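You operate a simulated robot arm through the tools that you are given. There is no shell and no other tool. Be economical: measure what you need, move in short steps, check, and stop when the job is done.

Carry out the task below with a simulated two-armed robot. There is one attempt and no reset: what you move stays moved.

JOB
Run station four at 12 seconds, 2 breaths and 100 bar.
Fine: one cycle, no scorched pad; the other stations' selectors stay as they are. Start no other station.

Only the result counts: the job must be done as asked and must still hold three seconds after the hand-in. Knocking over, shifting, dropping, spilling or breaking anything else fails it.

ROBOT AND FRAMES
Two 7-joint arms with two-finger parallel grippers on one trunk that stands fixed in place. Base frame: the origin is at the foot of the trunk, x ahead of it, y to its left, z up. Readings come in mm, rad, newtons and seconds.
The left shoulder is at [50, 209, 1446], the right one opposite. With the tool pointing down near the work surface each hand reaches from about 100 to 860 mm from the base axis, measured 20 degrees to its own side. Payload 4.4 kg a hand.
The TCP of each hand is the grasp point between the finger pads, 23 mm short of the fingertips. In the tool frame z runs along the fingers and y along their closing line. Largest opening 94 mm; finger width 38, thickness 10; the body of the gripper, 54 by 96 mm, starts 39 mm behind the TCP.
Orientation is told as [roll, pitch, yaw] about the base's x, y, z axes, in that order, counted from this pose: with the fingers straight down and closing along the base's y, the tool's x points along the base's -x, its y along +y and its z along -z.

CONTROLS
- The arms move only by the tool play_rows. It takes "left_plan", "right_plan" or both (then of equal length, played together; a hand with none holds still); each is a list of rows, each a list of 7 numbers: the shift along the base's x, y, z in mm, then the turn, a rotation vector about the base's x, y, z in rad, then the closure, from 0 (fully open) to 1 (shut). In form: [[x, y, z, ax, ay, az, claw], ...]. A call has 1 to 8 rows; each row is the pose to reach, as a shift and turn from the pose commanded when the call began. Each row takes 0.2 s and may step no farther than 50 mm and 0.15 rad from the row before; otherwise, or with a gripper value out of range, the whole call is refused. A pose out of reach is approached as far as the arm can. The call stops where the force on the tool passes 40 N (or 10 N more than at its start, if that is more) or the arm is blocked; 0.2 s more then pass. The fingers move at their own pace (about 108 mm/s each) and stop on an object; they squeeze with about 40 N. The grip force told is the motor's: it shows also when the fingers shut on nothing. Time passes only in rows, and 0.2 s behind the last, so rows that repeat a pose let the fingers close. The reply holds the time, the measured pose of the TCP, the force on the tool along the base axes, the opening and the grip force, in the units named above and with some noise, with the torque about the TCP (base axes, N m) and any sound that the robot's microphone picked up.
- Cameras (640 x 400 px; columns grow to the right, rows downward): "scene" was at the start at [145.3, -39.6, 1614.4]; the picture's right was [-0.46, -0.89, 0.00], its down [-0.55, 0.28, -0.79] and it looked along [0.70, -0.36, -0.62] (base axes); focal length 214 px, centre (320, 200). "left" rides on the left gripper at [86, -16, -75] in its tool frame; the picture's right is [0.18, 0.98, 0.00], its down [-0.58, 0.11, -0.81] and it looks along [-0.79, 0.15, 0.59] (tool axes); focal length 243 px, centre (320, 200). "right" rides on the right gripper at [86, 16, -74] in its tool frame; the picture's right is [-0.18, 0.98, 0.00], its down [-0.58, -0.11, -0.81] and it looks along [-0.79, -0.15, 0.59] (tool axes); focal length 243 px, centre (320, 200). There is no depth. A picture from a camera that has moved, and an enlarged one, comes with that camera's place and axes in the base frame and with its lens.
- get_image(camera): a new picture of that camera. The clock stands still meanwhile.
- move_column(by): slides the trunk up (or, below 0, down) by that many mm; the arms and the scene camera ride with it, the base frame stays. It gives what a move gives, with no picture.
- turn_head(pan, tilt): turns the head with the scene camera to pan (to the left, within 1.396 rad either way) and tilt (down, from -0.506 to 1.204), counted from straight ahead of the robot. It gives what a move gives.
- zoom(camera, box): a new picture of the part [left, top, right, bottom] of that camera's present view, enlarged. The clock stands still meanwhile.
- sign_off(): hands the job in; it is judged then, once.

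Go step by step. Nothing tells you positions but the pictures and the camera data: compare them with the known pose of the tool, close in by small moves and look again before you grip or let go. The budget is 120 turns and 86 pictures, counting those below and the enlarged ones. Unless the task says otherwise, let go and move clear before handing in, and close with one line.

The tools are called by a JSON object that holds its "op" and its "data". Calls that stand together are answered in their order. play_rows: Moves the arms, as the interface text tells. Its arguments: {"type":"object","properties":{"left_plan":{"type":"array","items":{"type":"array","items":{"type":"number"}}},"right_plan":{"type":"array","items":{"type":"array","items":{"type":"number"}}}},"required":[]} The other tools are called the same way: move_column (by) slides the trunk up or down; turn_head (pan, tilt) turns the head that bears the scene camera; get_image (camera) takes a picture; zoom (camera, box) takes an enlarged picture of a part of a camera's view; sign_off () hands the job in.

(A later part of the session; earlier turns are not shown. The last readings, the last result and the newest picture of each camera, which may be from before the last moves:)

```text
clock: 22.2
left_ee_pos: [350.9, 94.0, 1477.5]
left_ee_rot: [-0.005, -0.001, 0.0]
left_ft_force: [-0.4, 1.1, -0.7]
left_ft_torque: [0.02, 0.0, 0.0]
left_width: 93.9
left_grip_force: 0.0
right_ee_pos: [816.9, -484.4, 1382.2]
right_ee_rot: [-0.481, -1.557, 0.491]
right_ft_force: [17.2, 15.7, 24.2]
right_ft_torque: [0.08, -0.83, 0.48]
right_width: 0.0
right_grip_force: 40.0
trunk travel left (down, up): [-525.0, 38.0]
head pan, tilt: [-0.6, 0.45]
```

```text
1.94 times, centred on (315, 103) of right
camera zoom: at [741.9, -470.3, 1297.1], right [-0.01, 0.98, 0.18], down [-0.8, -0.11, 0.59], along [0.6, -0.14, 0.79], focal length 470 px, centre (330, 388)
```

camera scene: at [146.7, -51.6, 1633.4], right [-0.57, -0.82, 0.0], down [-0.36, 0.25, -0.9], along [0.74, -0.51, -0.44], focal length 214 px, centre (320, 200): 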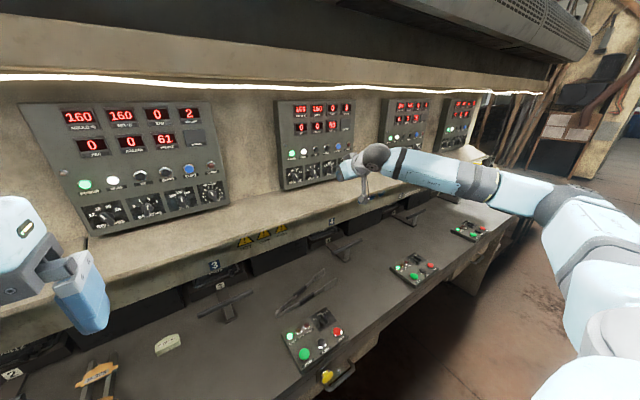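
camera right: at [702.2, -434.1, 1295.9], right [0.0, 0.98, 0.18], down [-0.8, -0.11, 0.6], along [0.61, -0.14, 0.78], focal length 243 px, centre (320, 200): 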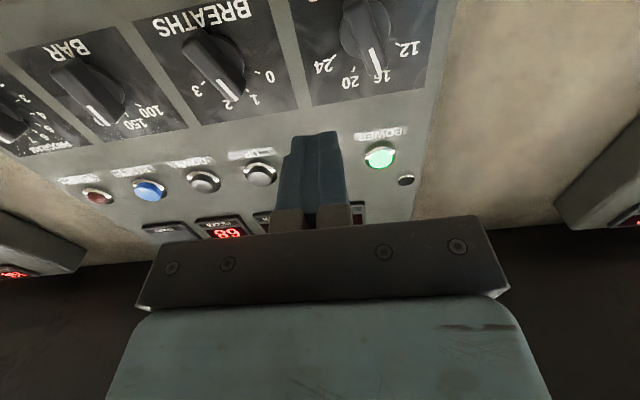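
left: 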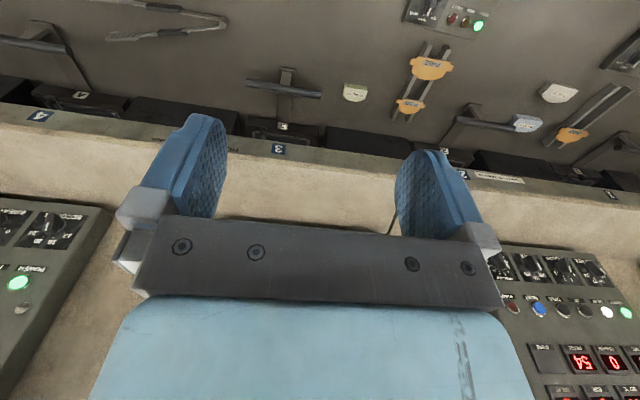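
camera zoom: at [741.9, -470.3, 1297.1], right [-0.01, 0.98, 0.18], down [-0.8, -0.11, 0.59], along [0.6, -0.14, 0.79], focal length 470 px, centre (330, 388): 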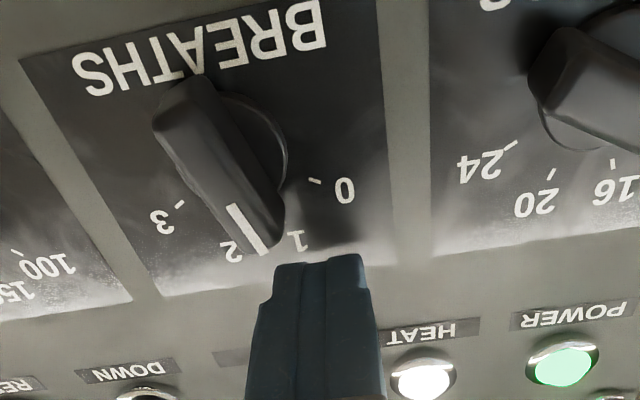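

I'm pressing on the bar's end, so back off left, drop lower, and push again.

{"op": "play_rows", "data": {"right_plan": [[0, 5, 3, 0, 0, 0, 1], [0, 14, 3, 0, 0, 0, 1], [0, 14, -4, 0, 0, 0, 1], [0, 14, -7, 0, 0, 0, 1], [0, 8, -7, 0, 0, 0, 1], [0, 4, -7, 0, 0, 0, 1]]}}

{"op": "zoom", "data": {"camera": "right", "box": [150, 0, 480, 206]}}

```text
clock: 23.6
left_ee_pos: [349.9, 95.7, 1478.2]
left_ee_rot: [-0.006, -0.001, 0.0]
left_ft_force: [0.2, -0.3, 0.0]
left_ft_torque: [0.03, 0.02, 0.01]
left_width: 94.1
left_grip_force: 0.0
right_ee_pos: [816.6, -478.9, 1375.2]
right_ee_rot: [-0.38, -1.56, 0.391]
right_ft_force: [6.0, 27.0, 12.4]
right_ft_torque: [0.37, -0.38, 0.6]
right_width: 0.2
right_grip_force: 40.3
trunk travel left (down, up): [-525.0, 38.0]
head pan, tilt: [-0.6, 0.45]
```

```text
1.94 times, centred on (315, 103) of right
camera zoom: at [741.6, -463.2, 1289.9], right [-0.01, 0.98, 0.18], down [-0.8, -0.12, 0.59], along [0.6, -0.14, 0.79], focal length 470 px, centre (330, 388)
```

zoom: 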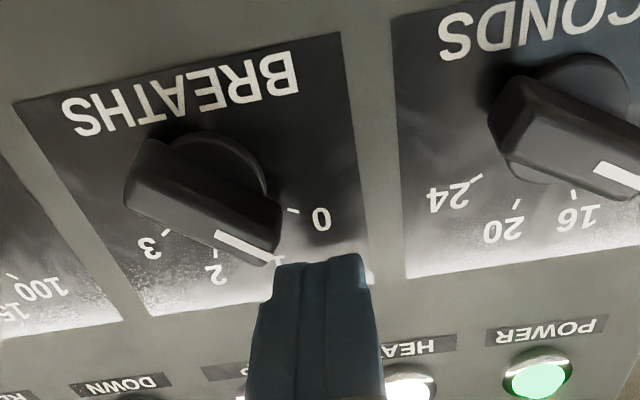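

The bar slipped the wrong way (toward 0). I'll retreat straight out and see where it settled; then I'll push it back up and finish by gripping it between the pads.

{"op": "play_rows", "data": {"right_plan": [[-10, 2, 2, 0, 0, 0, 1], [-30, 4, 4, 0, 0, 0, 1], [-60, 4, 4, 0, 0, 0, 1], [-60, 24, 4, 0, 0, 0, 1]]}}

{"op": "zoom", "data": {"camera": "right", "box": [100, 0, 480, 237]}}

```text
clock: 23.9
left_ee_pos: [352.1, 89.8, 1477.3]
left_ee_rot: [-0.003, 0.0, -0.001]
left_ft_force: [-0.5, 0.2, -0.5]
left_ft_torque: [0.05, -0.02, 0.02]
left_width: 94.0
left_grip_force: 0.0
right_ee_pos: [816.7, -478.1, 1375.8]
right_ee_rot: [0.479, -1.565, -0.457]
right_ft_force: [15.9, 21.6, 11.7]
right_ft_torque: [0.3, -0.53, 0.59]
right_width: 0.0
right_grip_force: 39.9
trunk travel left (down, up): [-525.0, 38.0]
head pan, tilt: [-0.6, 0.45]
stopped in row 1 (right hand): the force on the tool passed its limit at 43 N (the readings are from after the stop); the commanded pose is now the measured one
```

```text
1.68 times, centred on (290, 118) of right
camera zoom: at [742.0, -463.7, 1289.9], right [-0.02, 0.98, 0.19], down [-0.8, -0.13, 0.58], along [0.6, -0.14, 0.79], focal length 409 px, centre (370, 337)
```

zoom: 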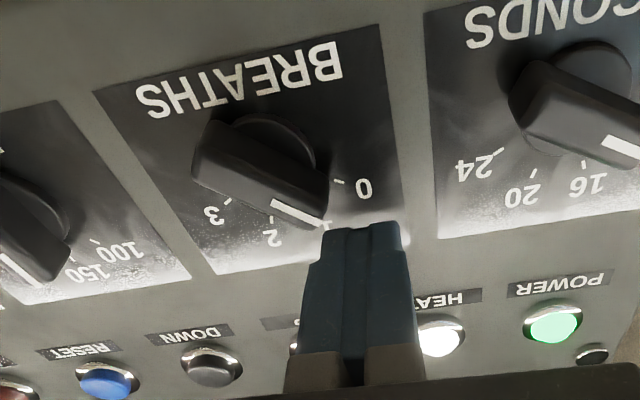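

Move away along the force direction first (left/up), then out.

{"op": "play_rows", "data": {"right_plan": [[0, 2, 1, 0, 0, 0, 1], [0, 5, 2, 0, 0, 0, 1], [-5, 8, 2, 0, 0, 0, 1], [-30, 8, 2, 0, 0, 0, 1], [-60, 8, 2, 0, 0, 0, 1]]}}

{"op": "zoom", "data": {"camera": "right", "box": [100, 0, 480, 237]}}

```text
clock: 25.1
left_ee_pos: [349.9, 89.2, 1477.4]
left_ee_rot: [0.001, -0.002, 0.0]
left_ft_force: [0.4, 0.0, -0.2]
left_ft_torque: [-0.02, 0.0, 0.0]
left_width: 94.1
left_grip_force: 0.1
right_ee_pos: [754.9, -476.7, 1375.8]
right_ee_rot: [0.031, -1.56, -0.021]
right_ft_force: [0.0, -0.4, 0.5]
right_ft_torque: [-0.01, 0.01, 0.0]
right_width: 0.0
right_grip_force: 40.3
trunk travel left (down, up): [-525.0, 38.0]
head pan, tilt: [-0.6, 0.45]
```

```text
1.68 times, centred on (290, 118) of right
camera zoom: at [679.4, -461.0, 1290.7], right [-0.01, 0.98, 0.18], down [-0.8, -0.12, 0.59], along [0.6, -0.14, 0.79], focal length 409 px, centre (370, 337)
```

zoom: 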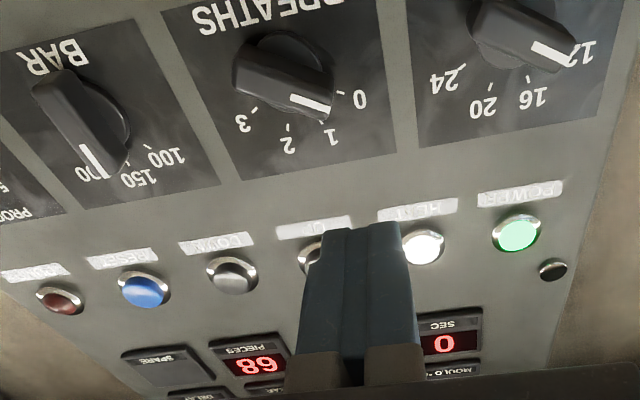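

Breaths is now at 0. I'll push its pointer end upward from below to bring it back to 1, watching it.

{"op": "play_rows", "data": {"right_plan": [[0, -3, -28, 0, 0, 0, 1], [0, -5, -56, 0, 0, 0, 1], [30, -5, -56, 0, 0, 0, 1], [62, -5, -56, 0, 0, 0, 1], [62, -5, -50, 0, 0, 0, 1], [62, -5, -46, 0, 0, 0, 1], [62, -5, -43, 0, 0, 0, 1]]}}

{"op": "zoom", "data": {"camera": "right", "box": [150, 0, 480, 206]}}

```text
clock: 26.7
left_ee_pos: [351.1, 88.7, 1477.4]
left_ee_rot: [-0.001, -0.001, 0.0]
left_ft_force: [0.2, -0.2, 0.1]
left_ft_torque: [-0.02, 0.06, 0.02]
left_width: 94.0
left_grip_force: 0.0
right_ee_pos: [817.0, -481.5, 1331.5]
right_ee_rot: [0.022, -1.559, -0.011]
right_ft_force: [-1.1, 2.8, -5.2]
right_ft_torque: [-0.01, 0.09, 0.07]
right_width: 0.0
right_grip_force: 40.3
trunk travel left (down, up): [-525.0, 38.0]
head pan, tilt: [-0.6, 0.45]
```

```text
1.94 times, centred on (315, 103) of right
camera zoom: at [742.6, -466.2, 1245.7], right [-0.01, 0.98, 0.18], down [-0.8, -0.12, 0.59], along [0.6, -0.14, 0.79], focal length 470 px, centre (330, 388)
```

zoom: 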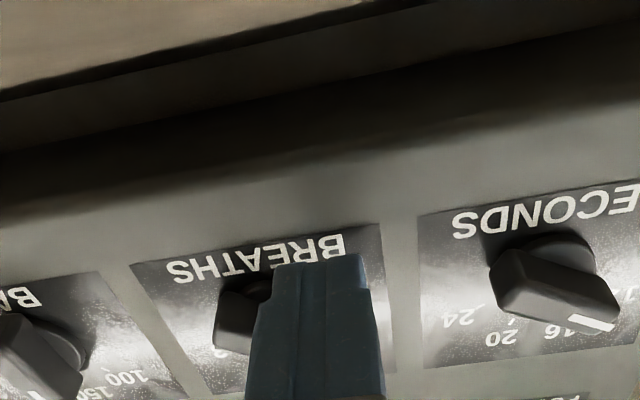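

Contact made; push up a few more mm and check with the scene camera.

{"op": "play_rows", "data": {"right_plan": [[0, 0, 2, 0, 0, 0, 1], [0, 0, 4, 0, 0, 0, 1], [0, 0, 6, 0, 0, 0, 1]]}}

{"op": "zoom", "data": {"camera": "right", "box": [150, 0, 480, 206]}}

```text
clock: 27.5
left_ee_pos: [351.4, 88.5, 1477.6]
left_ee_rot: [0.0, -0.001, -0.001]
left_ft_force: [0.9, -0.5, 0.1]
left_ft_torque: [0.0, 0.06, 0.0]
left_width: 94.0
left_grip_force: 0.2
right_ee_pos: [816.5, -481.8, 1337.7]
right_ee_rot: [0.113, -1.562, -0.103]
right_ft_force: [-0.5, 0.6, -0.5]
right_ft_torque: [-0.03, 0.0, 0.01]
right_width: 0.0
right_grip_force: 39.7
trunk travel left (down, up): [-525.0, 38.0]
head pan, tilt: [-0.6, 0.45]
```

```text
1.94 times, centred on (315, 103) of right
camera zoom: at [742.2, -466.5, 1253.1], right [-0.01, 0.98, 0.19], down [-0.8, -0.12, 0.59], along [0.6, -0.14, 0.79], focal length 470 px, centre (330, 388)
```

zoom: 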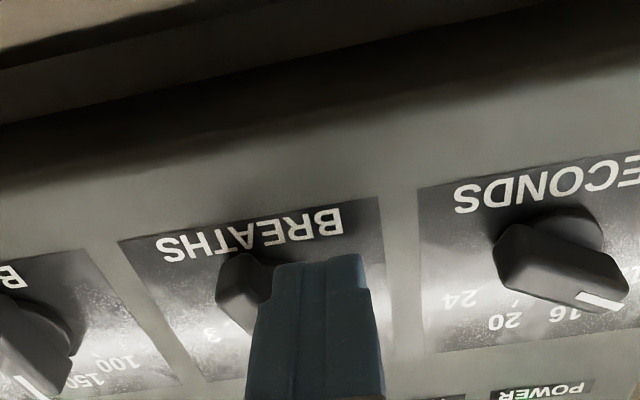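

The force vanished, so it snapped, presumably to 1. Retreat, open to ~50 mm, centre on the breaths knob.

{"op": "play_rows", "data": {"right_plan": [[-30, 0, 0, 0, 0, 0, 1], [-60, 0, 0, 0, 0, 0, 0.6], [-60, -12, 6, 0, 0, 0, 0.47], [-60, -20, 11, 0, 0, 0, 0.47], [-60, -20, 11, 0, 0, 0, 0.47]]}}

{"op": "zoom", "data": {"camera": "right", "box": [150, 0, 480, 206]}}

```text
clock: 28.7
left_ee_pos: [351.3, 88.6, 1477.5]
left_ee_rot: [0.001, 0.001, -0.001]
left_ft_force: [0.5, 0.1, 0.2]
left_ft_torque: [0.01, -0.02, -0.01]
left_width: 94.0
left_grip_force: 0.0
right_ee_pos: [757.8, -502.9, 1350.1]
right_ee_rot: [0.068, -1.56, -0.058]
right_ft_force: [-0.3, -0.3, -0.1]
right_ft_torque: [0.03, -0.01, 0.0]
right_width: 50.0
right_grip_force: 0.2
trunk travel left (down, up): [-525.0, 38.0]
head pan, tilt: [-0.6, 0.45]
```

```text
1.94 times, centred on (315, 103) of right
camera zoom: at [682.1, -485.8, 1263.9], right [-0.01, 0.98, 0.18], down [-0.8, -0.12, 0.59], along [0.6, -0.14, 0.79], focal length 470 px, centre (330, 388)
```

zoom: 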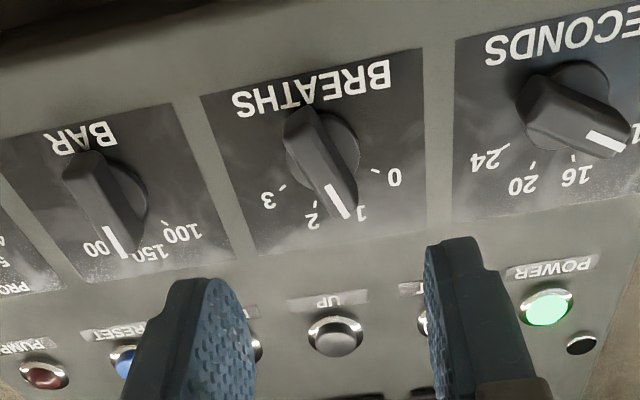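

Breaths back at 1. Advance, grip (squares it to midway), then roll +0.35 rad to reach 2.

{"op": "play_rows", "data": {"right_plan": [[30, 0, 0, 0, 0, 0, 0.47], [59, 0, 0, 0, 0, 0, 0.47], [59, 0, 0, 0, 0, 0, 0.7], [59, 0, 0, 0, 0, 0, 0.9], [59, 0, 0, 0, 0, 0, 0.9]]}}

{"op": "zoom", "data": {"camera": "right", "box": [150, 0, 480, 206]}}

```text
clock: 29.9
left_ee_pos: [351.0, 88.1, 1477.9]
left_ee_rot: [0.002, -0.001, 0.001]
left_ft_force: [0.7, 0.4, 0.4]
left_ft_torque: [-0.02, 0.01, -0.01]
left_width: 94.0
left_grip_force: 0.1
right_ee_pos: [815.6, -502.6, 1347.7]
right_ee_rot: [0.158, -1.56, -0.147]
right_ft_force: [-0.3, -5.2, -3.7]
right_ft_torque: [0.03, -0.44, -0.19]
right_width: 11.7
right_grip_force: 45.2
trunk travel left (down, up): [-525.0, 38.0]
head pan, tilt: [-0.6, 0.45]
```

```text
1.94 times, centred on (315, 103) of right
camera zoom: at [742.1, -487.3, 1262.3], right [-0.01, 0.98, 0.19], down [-0.8, -0.12, 0.59], along [0.6, -0.14, 0.79], focal length 470 px, centre (330, 388)
```

zoom: 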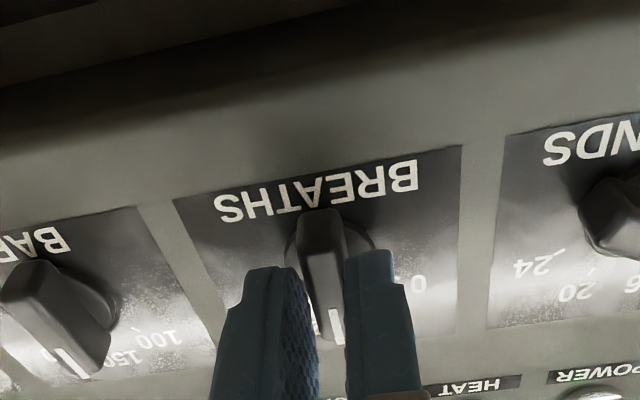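

Gripped and squared. Roll.

{"op": "play_rows", "data": {"right_plan": [[0, 0, 0, 0.1, 0, 0, 0.9], [0, 0, 0, 0.2, 0, 0, 0.9], [0, 0, 0, 0.3, 0, 0, 0.9], [0, 0, 0, 0.36, 0, 0, 0.9]]}}

{"op": "zoom", "data": {"camera": "right", "box": [150, 0, 480, 206]}}

```text
clock: 30.9
left_ee_pos: [351.6, 86.8, 1478.8]
left_ee_rot: [0.002, -0.001, -0.002]
left_ft_force: [0.5, 0.5, -0.1]
left_ft_torque: [0.02, -0.01, 0.02]
left_width: 94.0
left_grip_force: 0.1
right_ee_pos: [817.7, -502.1, 1347.4]
right_ee_rot: [1.55, -1.208, -1.536]
right_ft_force: [-2.5, -3.2, -9.1]
right_ft_torque: [-0.01, -0.98, -0.5]
right_width: 12.1
right_grip_force: 45.2
trunk travel left (down, up): [-525.0, 38.0]
head pan, tilt: [-0.6, 0.45]
```

```text
1.94 times, centred on (315, 103) of right
camera zoom: at [742.0, -458.0, 1273.4], right [-0.01, 0.85, 0.52], down [-0.8, -0.32, 0.51], along [0.6, -0.41, 0.68], focal length 470 px, centre (330, 388)
```

zoom: 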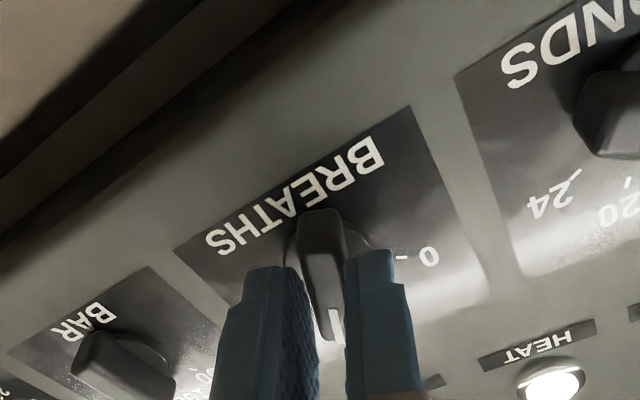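

Rolled cleanly by 0.36. Open, retreat, and unroll, then verify.

{"op": "play_rows", "data": {"right_plan": [[0, 0, 0, 0, 0, 0, 0.5], [0, 0, 0, 0, 0, 0, 0.5], [-30, 0, 0, 0, 0, 0, 0.5], [-60, 0, 0, 0, 0, 0, 0.8], [-60, -15, 5, -0.12, 0, 0, 1], [-60, -30, 15, -0.24, 0, 0, 1], [-60, -45, 25, -0.36, 0, 0, 1]]}}

{"op": "get_image", "data": {"camera": "right"}}

```text
clock: 32.5
left_ee_pos: [349.2, 89.3, 1478.0]
left_ee_rot: [0.0, 0.0, 0.001]
left_ft_force: [-1.1, 0.0, -0.2]
left_ft_torque: [0.0, 0.0, -0.02]
left_width: 93.9
left_grip_force: 0.1
right_ee_pos: [755.4, -547.8, 1373.8]
right_ee_rot: [-0.091, -1.559, 0.104]
right_ft_force: [0.4, -0.4, -0.4]
right_ft_torque: [-0.02, -0.01, -0.01]
right_width: 0.2
right_grip_force: 39.9
trunk travel left (down, up): [-525.0, 38.0]
head pan, tilt: [-0.6, 0.45]
```

```text
37 pictures are left
camera right: at [680.8, -532.1, 1289.2], right [-0.01, 0.98, 0.18], down [-0.8, -0.12, 0.59], along [0.6, -0.14, 0.79], focal length 243 px, centre (320, 200)
```

right: 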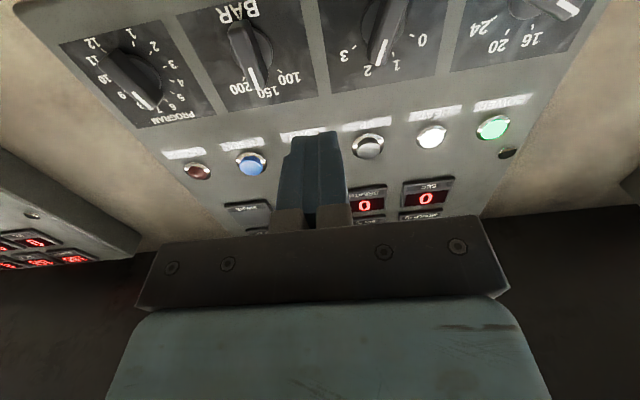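

Breaths reads 2. Now BAR: go to the right side of its pointer and push left one step.

{"op": "play_rows", "data": {"right_plan": [[0, -30, 5, 0, 0, 0, 1], [0, -64, 5, 0, 0, 0, 1], [30, -64, 5, 0, 0, 0, 1], [61, -64, 5, 0, 0, 0, 1], [61, -57, 5, 0, 0, 0, 1], [61, -52, 5, 0, 0, 0, 1], [61, -49, 5, 0, 0, 0, 1], [61, -46, 5, 0, 0, 0, 1]]}}

{"op": "zoom", "data": {"camera": "right", "box": [150, 0, 480, 206]}}

```text
clock: 34.3
left_ee_pos: [351.3, 88.7, 1477.7]
left_ee_rot: [-0.001, 0.0, 0.0]
left_ft_force: [-0.4, 0.4, 0.3]
left_ft_torque: [-0.01, 0.02, 0.02]
left_width: 93.8
left_grip_force: 0.0
right_ee_pos: [816.7, -593.1, 1380.8]
right_ee_rot: [0.134, -1.562, -0.122]
right_ft_force: [-0.2, 0.5, -1.3]
right_ft_torque: [0.01, 0.02, -0.01]
right_width: 0.2
right_grip_force: 40.2
trunk travel left (down, up): [-525.0, 38.0]
head pan, tilt: [-0.6, 0.45]
```

```text
1.94 times, centred on (315, 103) of right
camera zoom: at [742.3, -577.3, 1294.4], right [-0.01, 0.98, 0.19], down [-0.8, -0.12, 0.59], along [0.6, -0.14, 0.79], focal length 470 px, centre (330, 388)
```

zoom: 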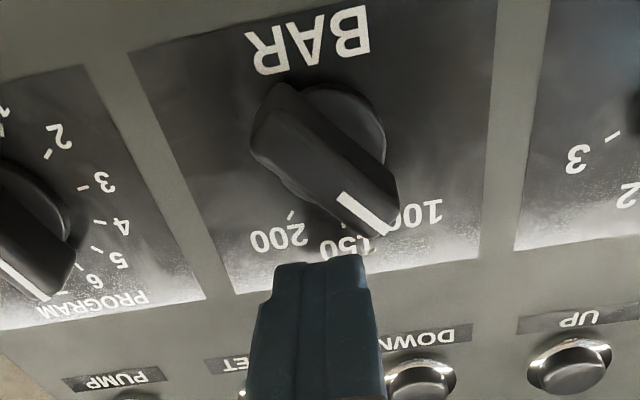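

It appears at 100. Retreat and verify from both cameras.

{"op": "play_rows", "data": {"right_plan": [[-30, -4, 0, 0, 0, 0, 1], [-60, -6, 0, 0, 0, 0, 1], [-100, -6, 0, 0, 0, 0, 1], [-140, -30, 0, 0, 0.1, 0, 1], [-180, -60, 0, 0, 0.25, 0, 1]]}}

{"op": "zoom", "data": {"camera": "scene", "box": [270, 90, 390, 200]}}

{"op": "get_image", "data": {"camera": "right"}}

```text
clock: 35.5
left_ee_pos: [347.8, 89.4, 1478.0]
left_ee_rot: [-0.001, -0.001, -0.001]
left_ft_force: [-0.7, -0.7, 0.4]
left_ft_torque: [0.0, -0.01, 0.01]
left_width: 94.0
left_grip_force: 0.0
right_ee_pos: [635.6, -650.5, 1379.2]
right_ee_rot: [0.012, -1.312, 0.002]
right_ft_force: [-0.3, -0.4, -0.2]
right_ft_torque: [0.01, 0.0, 0.01]
right_width: 0.0
right_grip_force: 39.2
trunk travel left (down, up): [-525.0, 38.0]
head pan, tilt: [-0.6, 0.45]
```

```text
3.64 times, centred on (330, 145) of scene
camera zoom: at [142.1, -50.7, 1633.8], right [-0.56, -0.83, 0.0], down [-0.36, 0.25, -0.9], along [0.74, -0.51, -0.43], focal length 780 px, centre (284, 400)
```

zoom: 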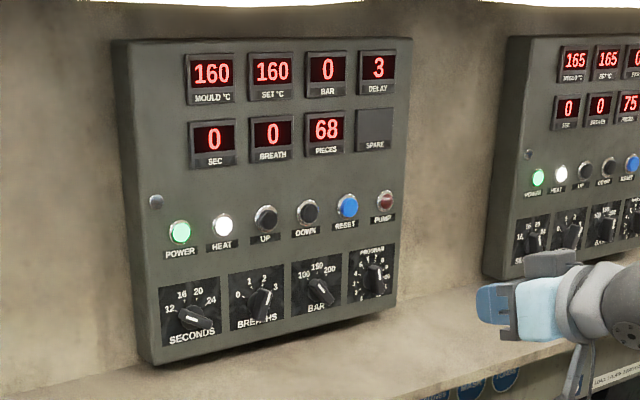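

```text
34 pictures are left
camera right: at [541.5, -635.3, 1316.2], right [0.04, 0.98, 0.18], down [-0.63, -0.12, 0.77], along [0.78, -0.14, 0.61], focal length 243 px, centre (320, 200)
```

right: 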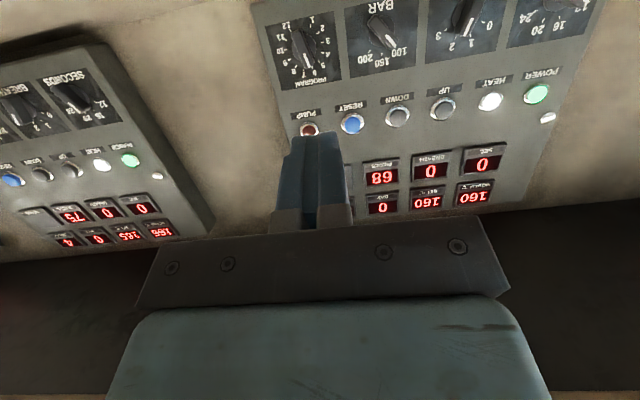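

All three dials read 12 / 2 / 100. Now to the desk box: turn the hand downward, lower the trunk, and look at box 4 (est. START (488,-782), mode knob (548,-894), z≈920).

{"op": "play_rows", "data": {"right_plan": [[-20, -10, 20, 0, 0.15, 0, 1], [-40, -20, 30, 0, 0.3, 0, 1], [-60, -30, 30, 0, 0.45, 0, 1], [-80, -40, 30, 0, 0.6, 0, 1], [-100, -50, 30, 0, 0.75, 0, 1], [-110, -60, 30, 0, 0.9, 0, 1], [-120, -70, 30, 0, 1.05, 0, 1], [-130, -80, 30, 0, 1.2, 0, 1]]}}

{"op": "move_column", "data": {"by": -250}}

{"op": "get_image", "data": {"camera": "right"}}

```text
clock: 37.3
left_ee_pos: [348.1, 93.2, 1478.3]
left_ee_rot: [-0.003, -0.002, 0.0]
left_ft_force: [0.3, 1.0, -0.4]
left_ft_torque: [-0.02, -0.03, 0.02]
left_width: 94.1
left_grip_force: 0.2
right_ee_pos: [499.9, -672.9, 1410.9]
right_ee_rot: [0.004, -0.108, -0.017]
right_ft_force: [-0.6, 1.1, 0.2]
right_ft_torque: [-0.04, -0.06, -0.01]
right_width: 0.0
right_grip_force: 39.9
right hand out of reach, approached as far as the arm can: row 4, 5, 6, 7, 8
trunk travel left (down, up): [-525.0, 38.0]
head pan, tilt: [-0.6, 0.45]
```

```text
clock: 39.9
left_ee_pos: [350.5, 89.8, 1228.4]
left_ee_rot: [0.001, -0.001, 0.0]
left_ft_force: [0.2, 0.2, 0.0]
left_ft_torque: [-0.03, 0.0, 0.01]
left_width: 94.2
left_grip_force: 0.1
right_ee_pos: [500.8, -677.1, 1158.9]
right_ee_rot: [0.007, -0.11, -0.016]
right_ft_force: [-0.1, 0.2, -0.2]
right_ft_torque: [0.0, 0.03, 0.01]
right_width: 0.2
right_grip_force: 39.7
trunk travel left (down, up): [-275.0, 288.0]
head pan, tilt: [-0.6, 0.45]
```

```text
33 pictures are left
camera right: at [407.7, -659.1, 1223.4], right [0.2, 0.98, 0.03], down [0.49, -0.13, 0.86], along [0.85, -0.16, -0.5], focal length 243 px, centre (320, 200)
```

right: 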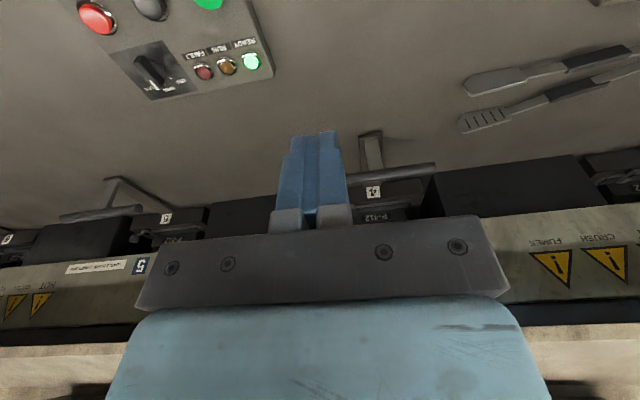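

{"op": "zoom", "data": {"camera": "right", "box": [80, 0, 280, 110]}}

```text
3.20 times, centred on (180, 55) of right
camera zoom: at [407.7, -659.1, 1223.4], right [0.2, 0.98, 0.03], down [0.49, -0.13, 0.86], along [0.85, -0.16, -0.5], focal length 776 px, centre (768, 664)
```

zoom: 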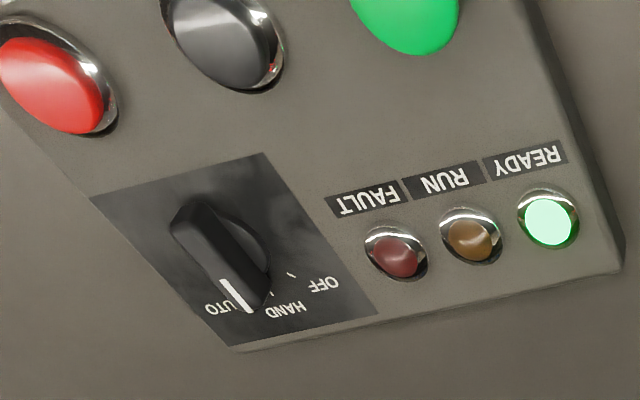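

On careful reading (bar parallel to the box's fore-aft edges, parallax accounted for) the mode knob already stands at HAND; I'll confirm from above as I move over the START button.

{"op": "play_rows", "data": {"right_plan": [[-5, -35, -10, 0, 0.04, 0, 1], [-10, -70, -40, 0, 0.08, 0, 1], [-12, -103, -75, 0, 0.11, 0, 1], [-12, -105, -110, 0, 0.11, 0, 1], [-12, -105, -150, 0, 0.11, 0, 1]]}}

{"op": "get_image", "data": {"camera": "right"}}

{"op": "get_image", "data": {"camera": "scene"}}

```text
clock: 41.3
left_ee_pos: [350.3, 88.9, 1228.8]
left_ee_rot: [-0.002, -0.001, 0.0]
left_ft_force: [0.3, 0.3, -0.1]
left_ft_torque: [0.01, -0.01, 0.01]
left_width: 94.1
left_grip_force: 0.1
right_ee_pos: [467.7, -692.2, 986.0]
right_ee_rot: [-0.01, 0.056, -0.046]
right_ft_force: [-0.3, 0.4, 0.2]
right_ft_torque: [-0.03, 0.0, 0.04]
right_width: 0.0
right_grip_force: 39.7
right hand out of reach, approached as far as the arm can: row 1, 2, 3, 4, 5
trunk travel left (down, up): [-275.0, 288.0]
head pan, tilt: [-0.6, 0.45]
stopped in row 5 (right hand): the arm was blocked; the commanded pose is now the measured one
```

```text
31 pictures are left
camera right: at [387.0, -669.7, 1065.3], right [0.23, 0.97, -0.02], down [0.62, -0.13, 0.77], along [0.75, -0.19, -0.63], focal length 243 px, centre (320, 200)
```

right: 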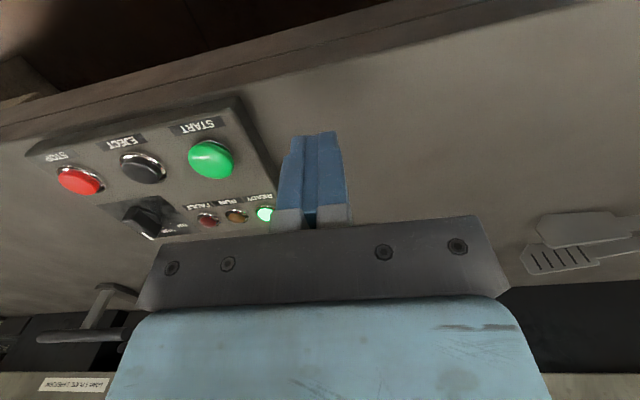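

```text
30 pictures are left
camera scene: at [143.9, -51.0, 1383.7], right [-0.57, -0.82, 0.0], down [-0.36, 0.25, -0.9], along [0.74, -0.51, -0.43], focal length 214 px, centre (320, 200)
```

scene: 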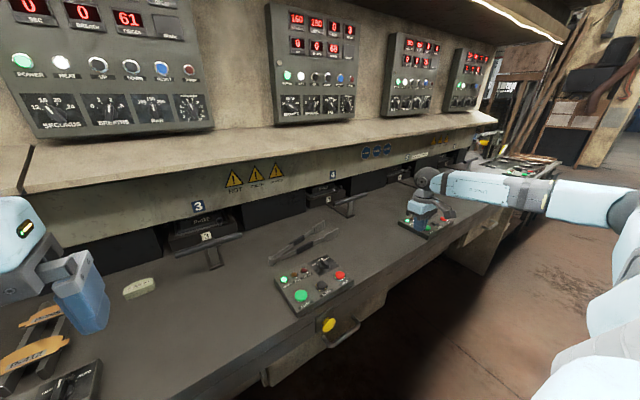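

The arm is hitting a limit with yaw 0; I'll let the hand yaw to see if that lets it move further right.

{"op": "play_rows", "data": {"right_plan": [[0, 0, 10, 0, 0, -0.12, 1], [0, -5, 15, 0, 0, -0.24, 1], [5, -20, 15, 0, 0, -0.36, 1], [10, -40, 15, 0, 0, -0.48, 1], [15, -60, 15, 0, 0, -0.6, 1], [20, -90, 15, 0, 0, -0.6, 1]]}}

```text
clock: 42.7
left_ee_pos: [351.1, 88.7, 1227.7]
left_ee_rot: [0.001, 0.001, 0.0]
left_ft_force: [-0.7, 0.2, -0.3]
left_ft_torque: [-0.02, 0.0, 0.02]
left_width: 94.2
left_grip_force: 0.1
right_ee_pos: [488.5, -782.1, 1000.2]
right_ee_rot: [-0.006, 0.055, -0.647]
right_ft_force: [0.4, 0.9, -0.4]
right_ft_torque: [0.05, 0.0, -0.01]
right_width: 0.0
right_grip_force: 39.6
trunk travel left (down, up): [-275.0, 288.0]
head pan, tilt: [-0.6, 0.45]
```

Yawing the hand solved it; the TCP is at (488,-782,1000). Look.

{"op": "get_image", "data": {"camera": "right"}}

{"op": "zoom", "data": {"camera": "scene", "box": [385, 160, 485, 260]}}

```text
29 pictures are left
camera right: at [434.1, -718.4, 1079.4], right [0.74, 0.67, -0.02], down [0.44, -0.46, 0.77], along [0.51, -0.58, -0.63], focal length 243 px, centre (320, 200)
```

right: 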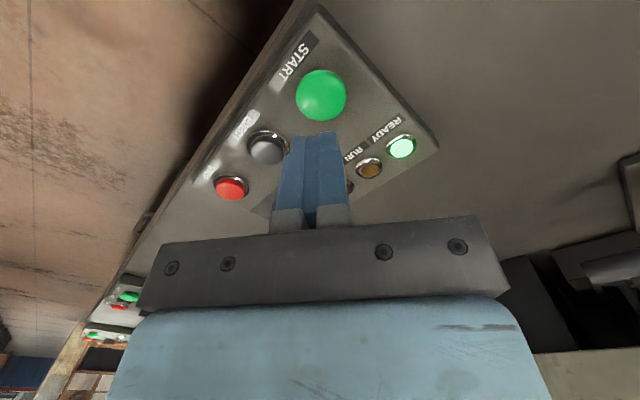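

```text
4.00 times, centred on (435, 210) of scene
camera zoom: at [144.9, -52.5, 1383.5], right [-0.57, -0.82, 0.0], down [-0.36, 0.25, -0.9], along [0.74, -0.51, -0.44], focal length 858 px, centre (-140, 160)
```

zoom: 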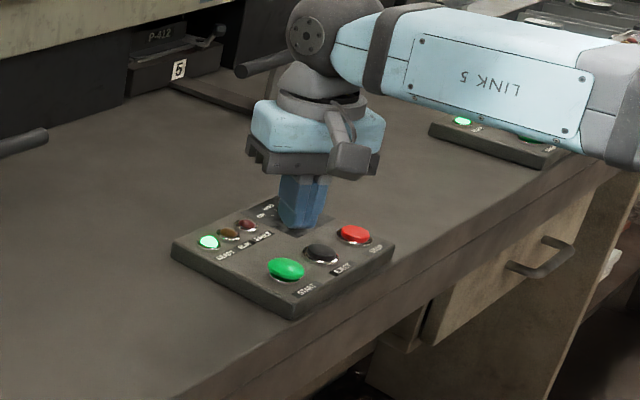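

START centre confirmed at ≈(488,-783,~925). Descend carefully onto it.

{"op": "play_rows", "data": {"right_plan": [[0, -1, -20, 0, 0, 0, 1], [0, -1, -38, 0, 0, 0, 1], [0, -1, -44, 0, 0, 0, 1], [0, -1, -48, 0, 0, 0, 1]]}}

```text
clock: 43.7
left_ee_pos: [351.2, 89.8, 1228.7]
left_ee_rot: [-0.002, 0.002, -0.001]
left_ft_force: [-1.2, -0.8, -0.3]
left_ft_torque: [-0.04, -0.01, -0.05]
left_width: 94.0
left_grip_force: 0.0
right_ee_pos: [488.7, -782.8, 955.7]
right_ee_rot: [-0.006, 0.051, -0.649]
right_ft_force: [2.7, -1.0, 11.3]
right_ft_torque: [-0.06, -0.07, 0.05]
right_width: 0.0
right_grip_force: 40.0
trunk travel left (down, up): [-275.0, 288.0]
head pan, tilt: [-0.6, 0.45]
heard: click
```

Click heard with 11 N. Lift and look at the panel and box lamps.

{"op": "play_rows", "data": {"right_plan": [[0, 0, 15, 0, 0, 0, 1], [0, 0, 45, 0, 0, 0, 1]]}}

{"op": "zoom", "data": {"camera": "scene", "box": [260, 0, 480, 250]}}

```text
clock: 44.3
left_ee_pos: [350.3, 88.9, 1227.7]
left_ee_rot: [-0.002, 0.0, 0.0]
left_ft_force: [-0.2, -0.4, 0.5]
left_ft_torque: [-0.02, -0.04, -0.03]
left_width: 94.0
left_grip_force: 0.0
right_ee_pos: [487.2, -781.7, 997.8]
right_ee_rot: [-0.008, 0.054, -0.649]
right_ft_force: [-0.1, 0.6, 0.0]
right_ft_torque: [0.02, 0.04, -0.01]
right_width: 0.0
right_grip_force: 40.0
trunk travel left (down, up): [-275.0, 288.0]
head pan, tilt: [-0.6, 0.45]
```

```text
1.60 times, centred on (370, 125) of scene
camera zoom: at [144.1, -51.0, 1383.6], right [-0.57, -0.82, 0.0], down [-0.36, 0.25, -0.9], along [0.74, -0.51, -0.43], focal length 343 px, centre (240, 320)
```

zoom: 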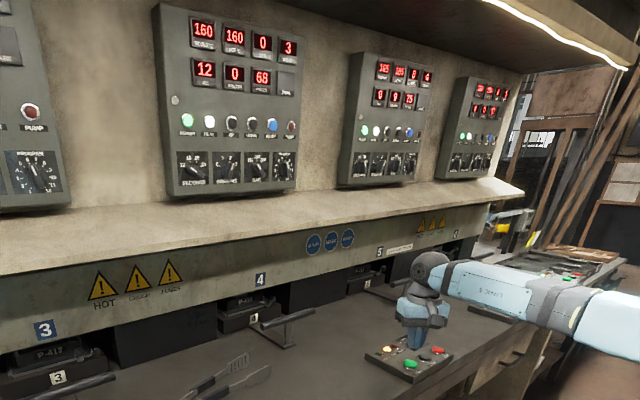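

Running: SEC shows 12, RUN lit. While it cycles, hover over EJECT (≈(484,-842)) in case the pad must be ejected, and watch.

{"op": "play_rows", "data": {"right_plan": [[-1, -20, 5, 0, 0, -0.08, 1], [-3, -40, 5, 0, 0, -0.15, 1], [-4, -60, 5, 0, 0, -0.2, 1], [-4, -60, 5, 0, 0, -0.2, 1], [-4, -60, 5, 0, 0, -0.2, 1], [-4, -60, 5, 0, 0, -0.2, 1], [-4, -60, 5, 0, 0, -0.2, 1], [-4, -60, 5, 0, 0, -0.2, 1]]}}

{"op": "zoom", "data": {"camera": "scene", "box": [260, 0, 480, 250]}}

{"op": "get_image", "data": {"camera": "right"}}

```text
clock: 46.1
left_ee_pos: [350.0, 88.6, 1228.0]
left_ee_rot: [0.001, -0.001, 0.0]
left_ft_force: [-0.2, 0.3, 1.2]
left_ft_torque: [0.02, 0.01, 0.02]
left_width: 93.9
left_grip_force: 0.1
right_ee_pos: [486.1, -842.2, 1002.8]
right_ee_rot: [-0.006, 0.056, -0.847]
right_ft_force: [-0.9, -0.1, 0.2]
right_ft_torque: [-0.02, 0.02, -0.01]
right_width: 0.0
right_grip_force: 39.9
trunk travel left (down, up): [-275.0, 288.0]
head pan, tilt: [-0.6, 0.45]
```

```text
1.60 times, centred on (370, 125) of scene
camera zoom: at [144.5, -51.9, 1383.6], right [-0.57, -0.82, 0.0], down [-0.36, 0.25, -0.9], along [0.74, -0.51, -0.44], focal length 343 px, centre (240, 320)
```

zoom: 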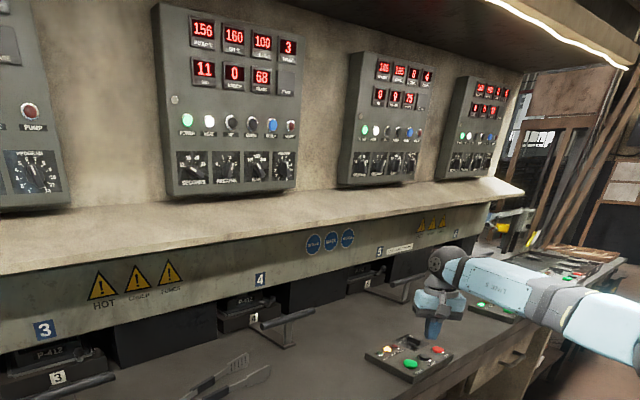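

```text
25 pictures are left
camera right: at [444.1, -769.4, 1082.0], right [0.86, 0.51, -0.02], down [0.34, -0.54, 0.77], along [0.39, -0.67, -0.63], focal length 243 px, centre (320, 200)
```

right: 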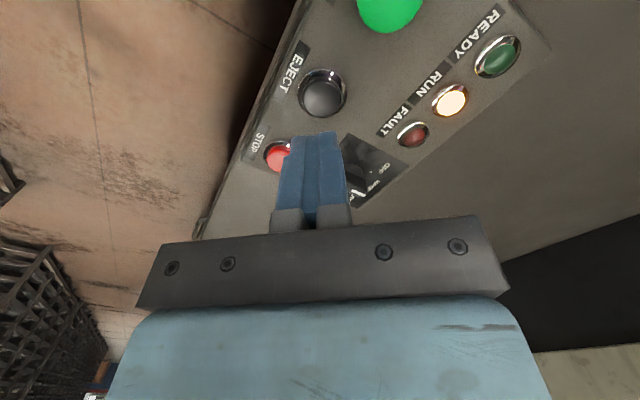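

Working: 100 bar, counting down. Wait.

{"op": "play_rows", "data": {"right_plan": [[0, 0, 0, 0, 0, 0, 1], [0, 0, 0, 0, 0, 0, 1], [0, 0, 0, 0, 0, 0, 1], [0, 0, 0, 0, 0, 0, 1], [0, 0, 0, 0, 0, 0, 1], [0, 0, 0, 0, 0, 0, 1], [0, 0, 0, 0, 0, 0, 1], [0, 0, 0, 0, 0, 0, 1]]}}

{"op": "play_rows", "data": {"right_plan": [[0, 0, 0, 0, 0, 0, 1], [0, 0, 0, 0, 0, 0, 1], [0, 0, 0, 0, 0, 0, 1], [0, 0, 0, 0, 0, 0, 1], [0, 0, 0, 0, 0, 0, 1], [0, 0, 0, 0, 0, 0, 1], [0, 0, 0, 0, 0, 0, 1], [0, 0, 0, 0, 0, 0, 1]]}}

{"op": "play_rows", "data": {"right_plan": [[0, 0, 0, 0, 0, 0, 1], [0, 0, 0, 0, 0, 0, 1], [0, 0, 0, 0, 0, 0, 1], [0, 0, 0, 0, 0, 0, 1], [0, 0, 0, 0, 0, 0, 1], [0, 0, 0, 0, 0, 0, 1], [0, 0, 0, 0, 0, 0, 1], [0, 0, 0, 0, 0, 0, 1]]}}

{"op": "zoom", "data": {"camera": "scene", "box": [260, 0, 480, 250]}}

```text
clock: 47.9
left_ee_pos: [350.3, 88.7, 1228.4]
left_ee_rot: [0.001, 0.001, -0.001]
left_ft_force: [-0.1, 0.3, 0.9]
left_ft_torque: [-0.03, -0.02, -0.01]
left_width: 94.1
left_grip_force: 0.1
right_ee_pos: [485.0, -842.8, 1002.0]
right_ee_rot: [-0.009, 0.057, -0.847]
right_ft_force: [0.1, 0.0, 0.3]
right_ft_torque: [0.01, 0.02, 0.05]
right_width: 0.0
right_grip_force: 40.4
trunk travel left (down, up): [-275.0, 288.0]
head pan, tilt: [-0.6, 0.45]
```

```text
clock: 49.7
left_ee_pos: [349.9, 88.8, 1228.0]
left_ee_rot: [0.001, 0.001, 0.001]
left_ft_force: [-0.2, -0.7, -0.7]
left_ft_torque: [-0.02, 0.03, -0.03]
left_width: 93.6
left_grip_force: 0.1
right_ee_pos: [485.8, -842.1, 1002.9]
right_ee_rot: [-0.007, 0.056, -0.845]
right_ft_force: [0.1, 0.6, 0.4]
right_ft_torque: [0.0, 0.03, -0.01]
right_width: 0.1
right_grip_force: 40.1
trunk travel left (down, up): [-275.0, 288.0]
head pan, tilt: [-0.6, 0.45]
```

```text
clock: 51.5
left_ee_pos: [351.4, 89.0, 1227.5]
left_ee_rot: [0.0, 0.0, 0.0]
left_ft_force: [0.0, -0.1, 0.5]
left_ft_torque: [-0.01, -0.01, -0.01]
left_width: 94.2
left_grip_force: 0.0
right_ee_pos: [485.4, -843.0, 1002.8]
right_ee_rot: [-0.008, 0.055, -0.847]
right_ft_force: [-0.1, 0.2, -0.1]
right_ft_torque: [0.02, -0.02, 0.01]
right_width: 0.1
right_grip_force: 39.8
trunk travel left (down, up): [-275.0, 288.0]
head pan, tilt: [-0.6, 0.45]
```

```text
1.60 times, centred on (370, 125) of scene
camera zoom: at [144.5, -51.9, 1383.6], right [-0.57, -0.82, 0.0], down [-0.36, 0.25, -0.9], along [0.74, -0.51, -0.44], focal length 343 px, centre (240, 320)
```

zoom: 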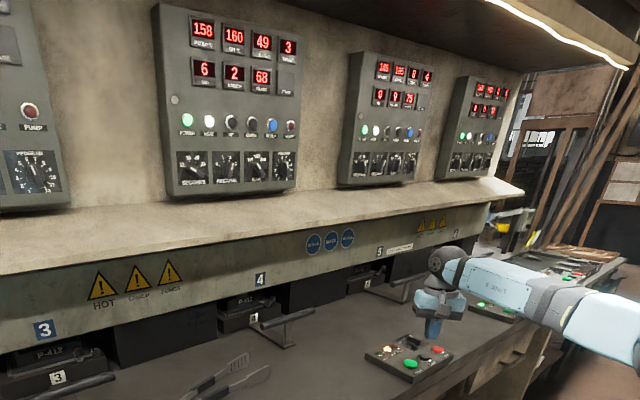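

Six seconds left, second breath underway. Keep waiting until the end of the count.

{"op": "play_rows", "data": {"right_plan": [[0, 0, 0, 0, 0, 0, 1], [0, 0, 0, 0, 0, 0, 1], [0, 0, 0, 0, 0, 0, 1], [0, 0, 0, 0, 0, 0, 1], [0, 0, 0, 0, 0, 0, 1], [0, 0, 0, 0, 0, 0, 1], [0, 0, 0, 0, 0, 0, 1], [0, 0, 0, 0, 0, 0, 1]]}}

{"op": "play_rows", "data": {"right_plan": [[0, 0, 0, 0, 0, 0, 1], [0, 0, 0, 0, 0, 0, 1], [0, 0, 0, 0, 0, 0, 1], [0, 0, 0, 0, 0, 0, 1], [0, 0, 0, 0, 0, 0, 1], [0, 0, 0, 0, 0, 0, 1], [0, 0, 0, 0, 0, 0, 1], [0, 0, 0, 0, 0, 0, 1]]}}

{"op": "play_rows", "data": {"right_plan": [[0, 0, 0, 0, 0, 0, 1], [0, 0, 0, 0, 0, 0, 1], [0, 0, 0, 0, 0, 0, 1], [0, 0, 0, 0, 0, 0, 1], [0, 0, 0, 0, 0, 0, 1], [0, 0, 0, 0, 0, 0, 1], [0, 0, 0, 0, 0, 0, 1], [0, 0, 0, 0, 0, 0, 1]]}}

{"op": "zoom", "data": {"camera": "scene", "box": [260, 0, 480, 250]}}

```text
clock: 53.3
left_ee_pos: [349.6, 88.8, 1226.7]
left_ee_rot: [0.0, 0.001, 0.0]
left_ft_force: [0.9, -0.9, -0.1]
left_ft_torque: [0.0, -0.01, 0.0]
left_width: 93.8
left_grip_force: 0.0
right_ee_pos: [485.5, -842.7, 1002.1]
right_ee_rot: [-0.006, 0.057, -0.844]
right_ft_force: [0.0, -0.6, -0.1]
right_ft_torque: [-0.02, -0.03, -0.01]
right_width: 0.0
right_grip_force: 40.1
trunk travel left (down, up): [-275.0, 288.0]
head pan, tilt: [-0.6, 0.45]
```

```text
clock: 55.1
left_ee_pos: [351.8, 88.4, 1227.5]
left_ee_rot: [0.002, 0.0, 0.0]
left_ft_force: [0.1, -0.5, -0.2]
left_ft_torque: [0.02, -0.02, 0.04]
left_width: 94.3
left_grip_force: 0.0
right_ee_pos: [484.5, -842.5, 1002.6]
right_ee_rot: [-0.008, 0.057, -0.847]
right_ft_force: [-2.0, -0.4, -0.1]
right_ft_torque: [0.0, 0.03, -0.01]
right_width: 0.0
right_grip_force: 39.7
trunk travel left (down, up): [-275.0, 288.0]
head pan, tilt: [-0.6, 0.45]
```

```text
clock: 56.9
left_ee_pos: [351.5, 88.2, 1228.1]
left_ee_rot: [0.0, -0.001, 0.0]
left_ft_force: [-0.2, 0.1, 1.2]
left_ft_torque: [-0.01, 0.02, 0.0]
left_width: 94.0
left_grip_force: 0.1
right_ee_pos: [484.5, -841.6, 1002.3]
right_ee_rot: [-0.008, 0.056, -0.846]
right_ft_force: [0.9, 0.4, 0.3]
right_ft_torque: [0.0, 0.05, 0.0]
right_width: 0.2
right_grip_force: 40.3
trunk travel left (down, up): [-275.0, 288.0]
head pan, tilt: [-0.6, 0.45]
```

```text
1.60 times, centred on (370, 125) of scene
camera zoom: at [144.5, -51.9, 1383.6], right [-0.57, -0.82, 0.0], down [-0.36, 0.25, -0.9], along [0.74, -0.51, -0.44], focal length 343 px, centre (240, 320)
```

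zoom: 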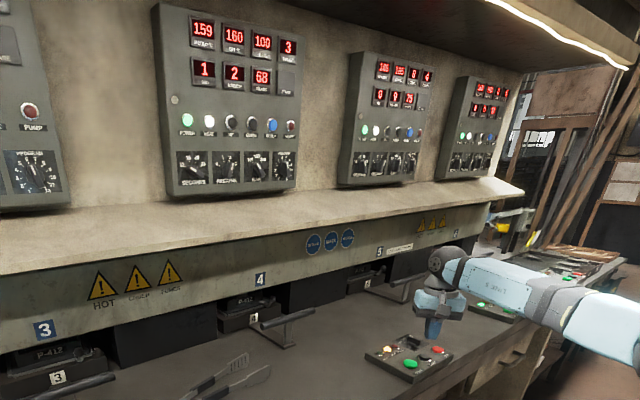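

One second left; wait a little and check.

{"op": "play_rows", "data": {"right_plan": [[0, 0, 0, 0, 0, 0, 1], [0, 0, 0, 0, 0, 0, 1], [0, 0, 0, 0, 0, 0, 1], [0, 0, 0, 0, 0, 0, 1], [0, 0, 0, 0, 0, 0, 1]]}}

{"op": "zoom", "data": {"camera": "scene", "box": [260, 0, 480, 250]}}

{"op": "get_image", "data": {"camera": "right"}}

```text
clock: 58.1
left_ee_pos: [350.9, 88.7, 1227.6]
left_ee_rot: [0.0, -0.001, 0.0]
left_ft_force: [0.4, -0.1, -0.8]
left_ft_torque: [0.04, -0.01, 0.01]
left_width: 94.0
left_grip_force: 0.1
right_ee_pos: [484.7, -842.5, 1002.1]
right_ee_rot: [-0.007, 0.056, -0.847]
right_ft_force: [-0.6, -1.1, 0.1]
right_ft_torque: [-0.02, -0.03, -0.02]
right_width: 0.1
right_grip_force: 40.1
trunk travel left (down, up): [-275.0, 288.0]
head pan, tilt: [-0.6, 0.45]
```

```text
1.60 times, centred on (370, 125) of scene
camera zoom: at [144.5, -51.9, 1383.6], right [-0.57, -0.82, 0.0], down [-0.36, 0.25, -0.9], along [0.74, -0.51, -0.44], focal length 343 px, centre (240, 320)
```

zoom: 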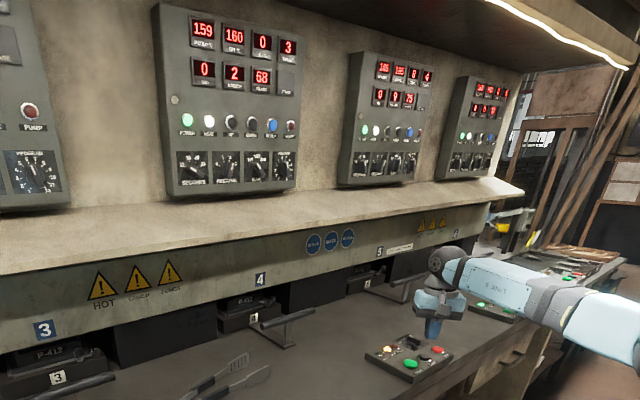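

```text
21 pictures are left
camera right: at [444.1, -769.4, 1081.9], right [0.86, 0.51, -0.02], down [0.34, -0.54, 0.77], along [0.39, -0.67, -0.63], focal length 243 px, centre (320, 200)
```

right: 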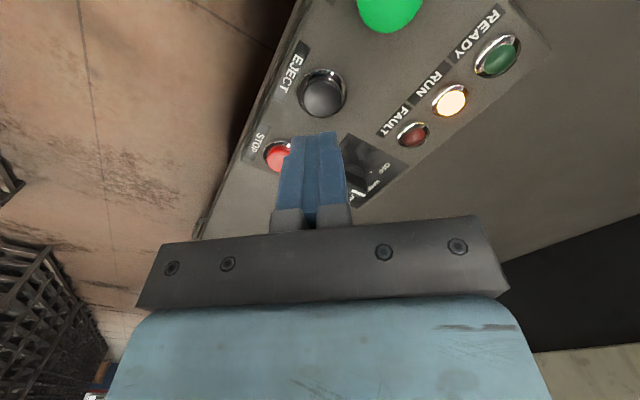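

Pressure is 0 and time is out, but RUN is still lit, perhaps while the press opens. Wait one second and check.

{"op": "play_rows", "data": {"right_plan": [[0, 0, 0, 0, 0, 0, 1], [0, 0, 0, 0, 0, 0, 1], [0, 0, 0, 0, 0, 0, 1], [0, 0, 0, 0, 0, 0, 1]]}}

{"op": "zoom", "data": {"camera": "scene", "box": [260, 0, 480, 250]}}

```text
clock: 59.1
left_ee_pos: [351.8, 89.1, 1228.0]
left_ee_rot: [-0.002, 0.0, -0.001]
left_ft_force: [0.2, 0.0, -0.5]
left_ft_torque: [0.01, -0.06, 0.0]
left_width: 93.8
left_grip_force: 0.0
right_ee_pos: [486.0, -842.5, 1002.6]
right_ee_rot: [-0.007, 0.057, -0.849]
right_ft_force: [-0.2, -1.2, 0.4]
right_ft_torque: [-0.04, 0.03, 0.02]
right_width: 0.1
right_grip_force: 39.9
trunk travel left (down, up): [-275.0, 288.0]
head pan, tilt: [-0.6, 0.45]
```

```text
1.60 times, centred on (370, 125) of scene
camera zoom: at [144.5, -51.9, 1383.6], right [-0.57, -0.82, 0.0], down [-0.36, 0.25, -0.9], along [0.74, -0.51, -0.44], focal length 343 px, centre (240, 320)
```

zoom: 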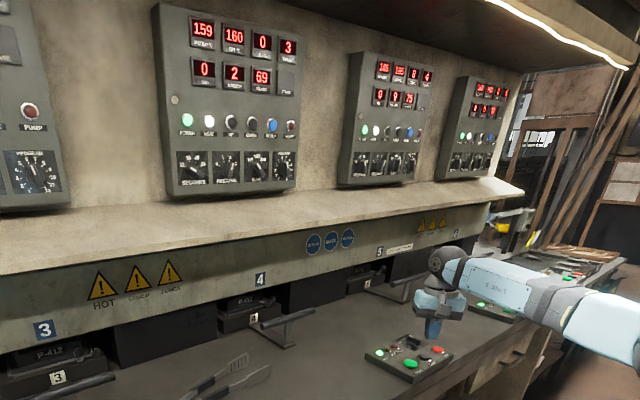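

The piece counter went to 69 and READY is back. Check the mould at station 4 for the pad's state before deciding on EJECT.

{"op": "zoom", "data": {"camera": "scene", "box": [320, 175, 380, 225]}}

{"op": "zoom", "data": {"camera": "scene", "box": [260, 0, 380, 120]}}

{"op": "zoom", "data": {"camera": "right", "box": [220, 0, 560, 212]}}

```text
8.00 times, centred on (350, 200) of scene
camera zoom: at [144.5, -51.9, 1383.6], right [-0.57, -0.82, 0.0], down [-0.36, 0.25, -0.9], along [0.74, -0.51, -0.44], focal length 1716 px, centre (80, 200)
```

zoom: 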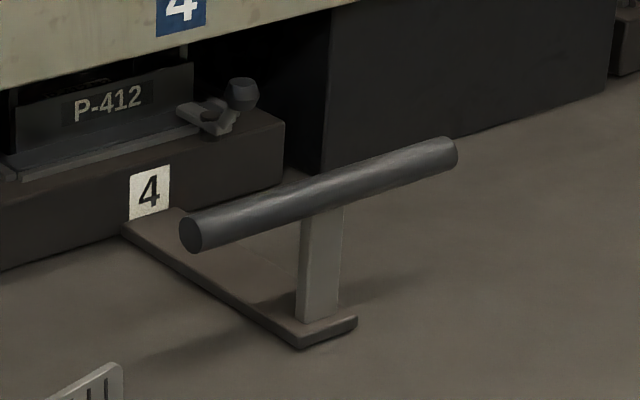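

```text
3.33 times, centred on (320, 60) of scene
camera zoom: at [144.5, -51.9, 1383.6], right [-0.57, -0.82, 0.0], down [-0.36, 0.25, -0.9], along [0.74, -0.51, -0.44], focal length 715 px, centre (320, 667)
```

zoom: 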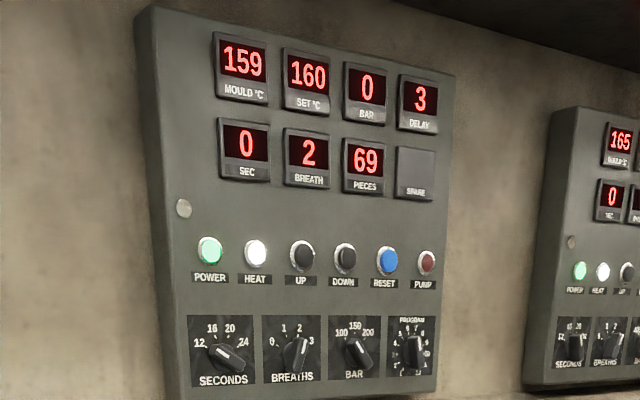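

```text
1.88 times, centred on (390, 106) of right
camera zoom: at [444.1, -769.4, 1081.9], right [0.86, 0.51, -0.02], down [0.34, -0.54, 0.77], along [0.39, -0.67, -0.63], focal length 457 px, centre (188, 377)
```

zoom: 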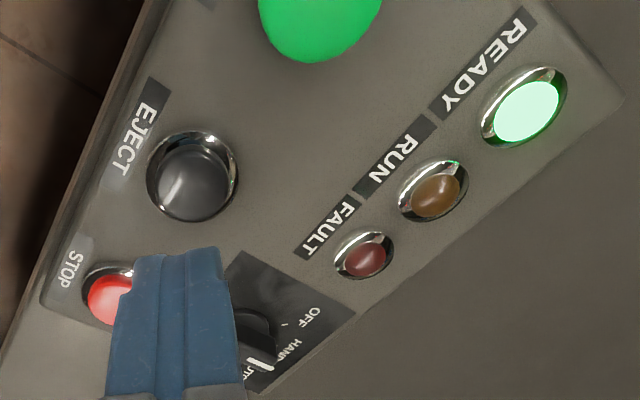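

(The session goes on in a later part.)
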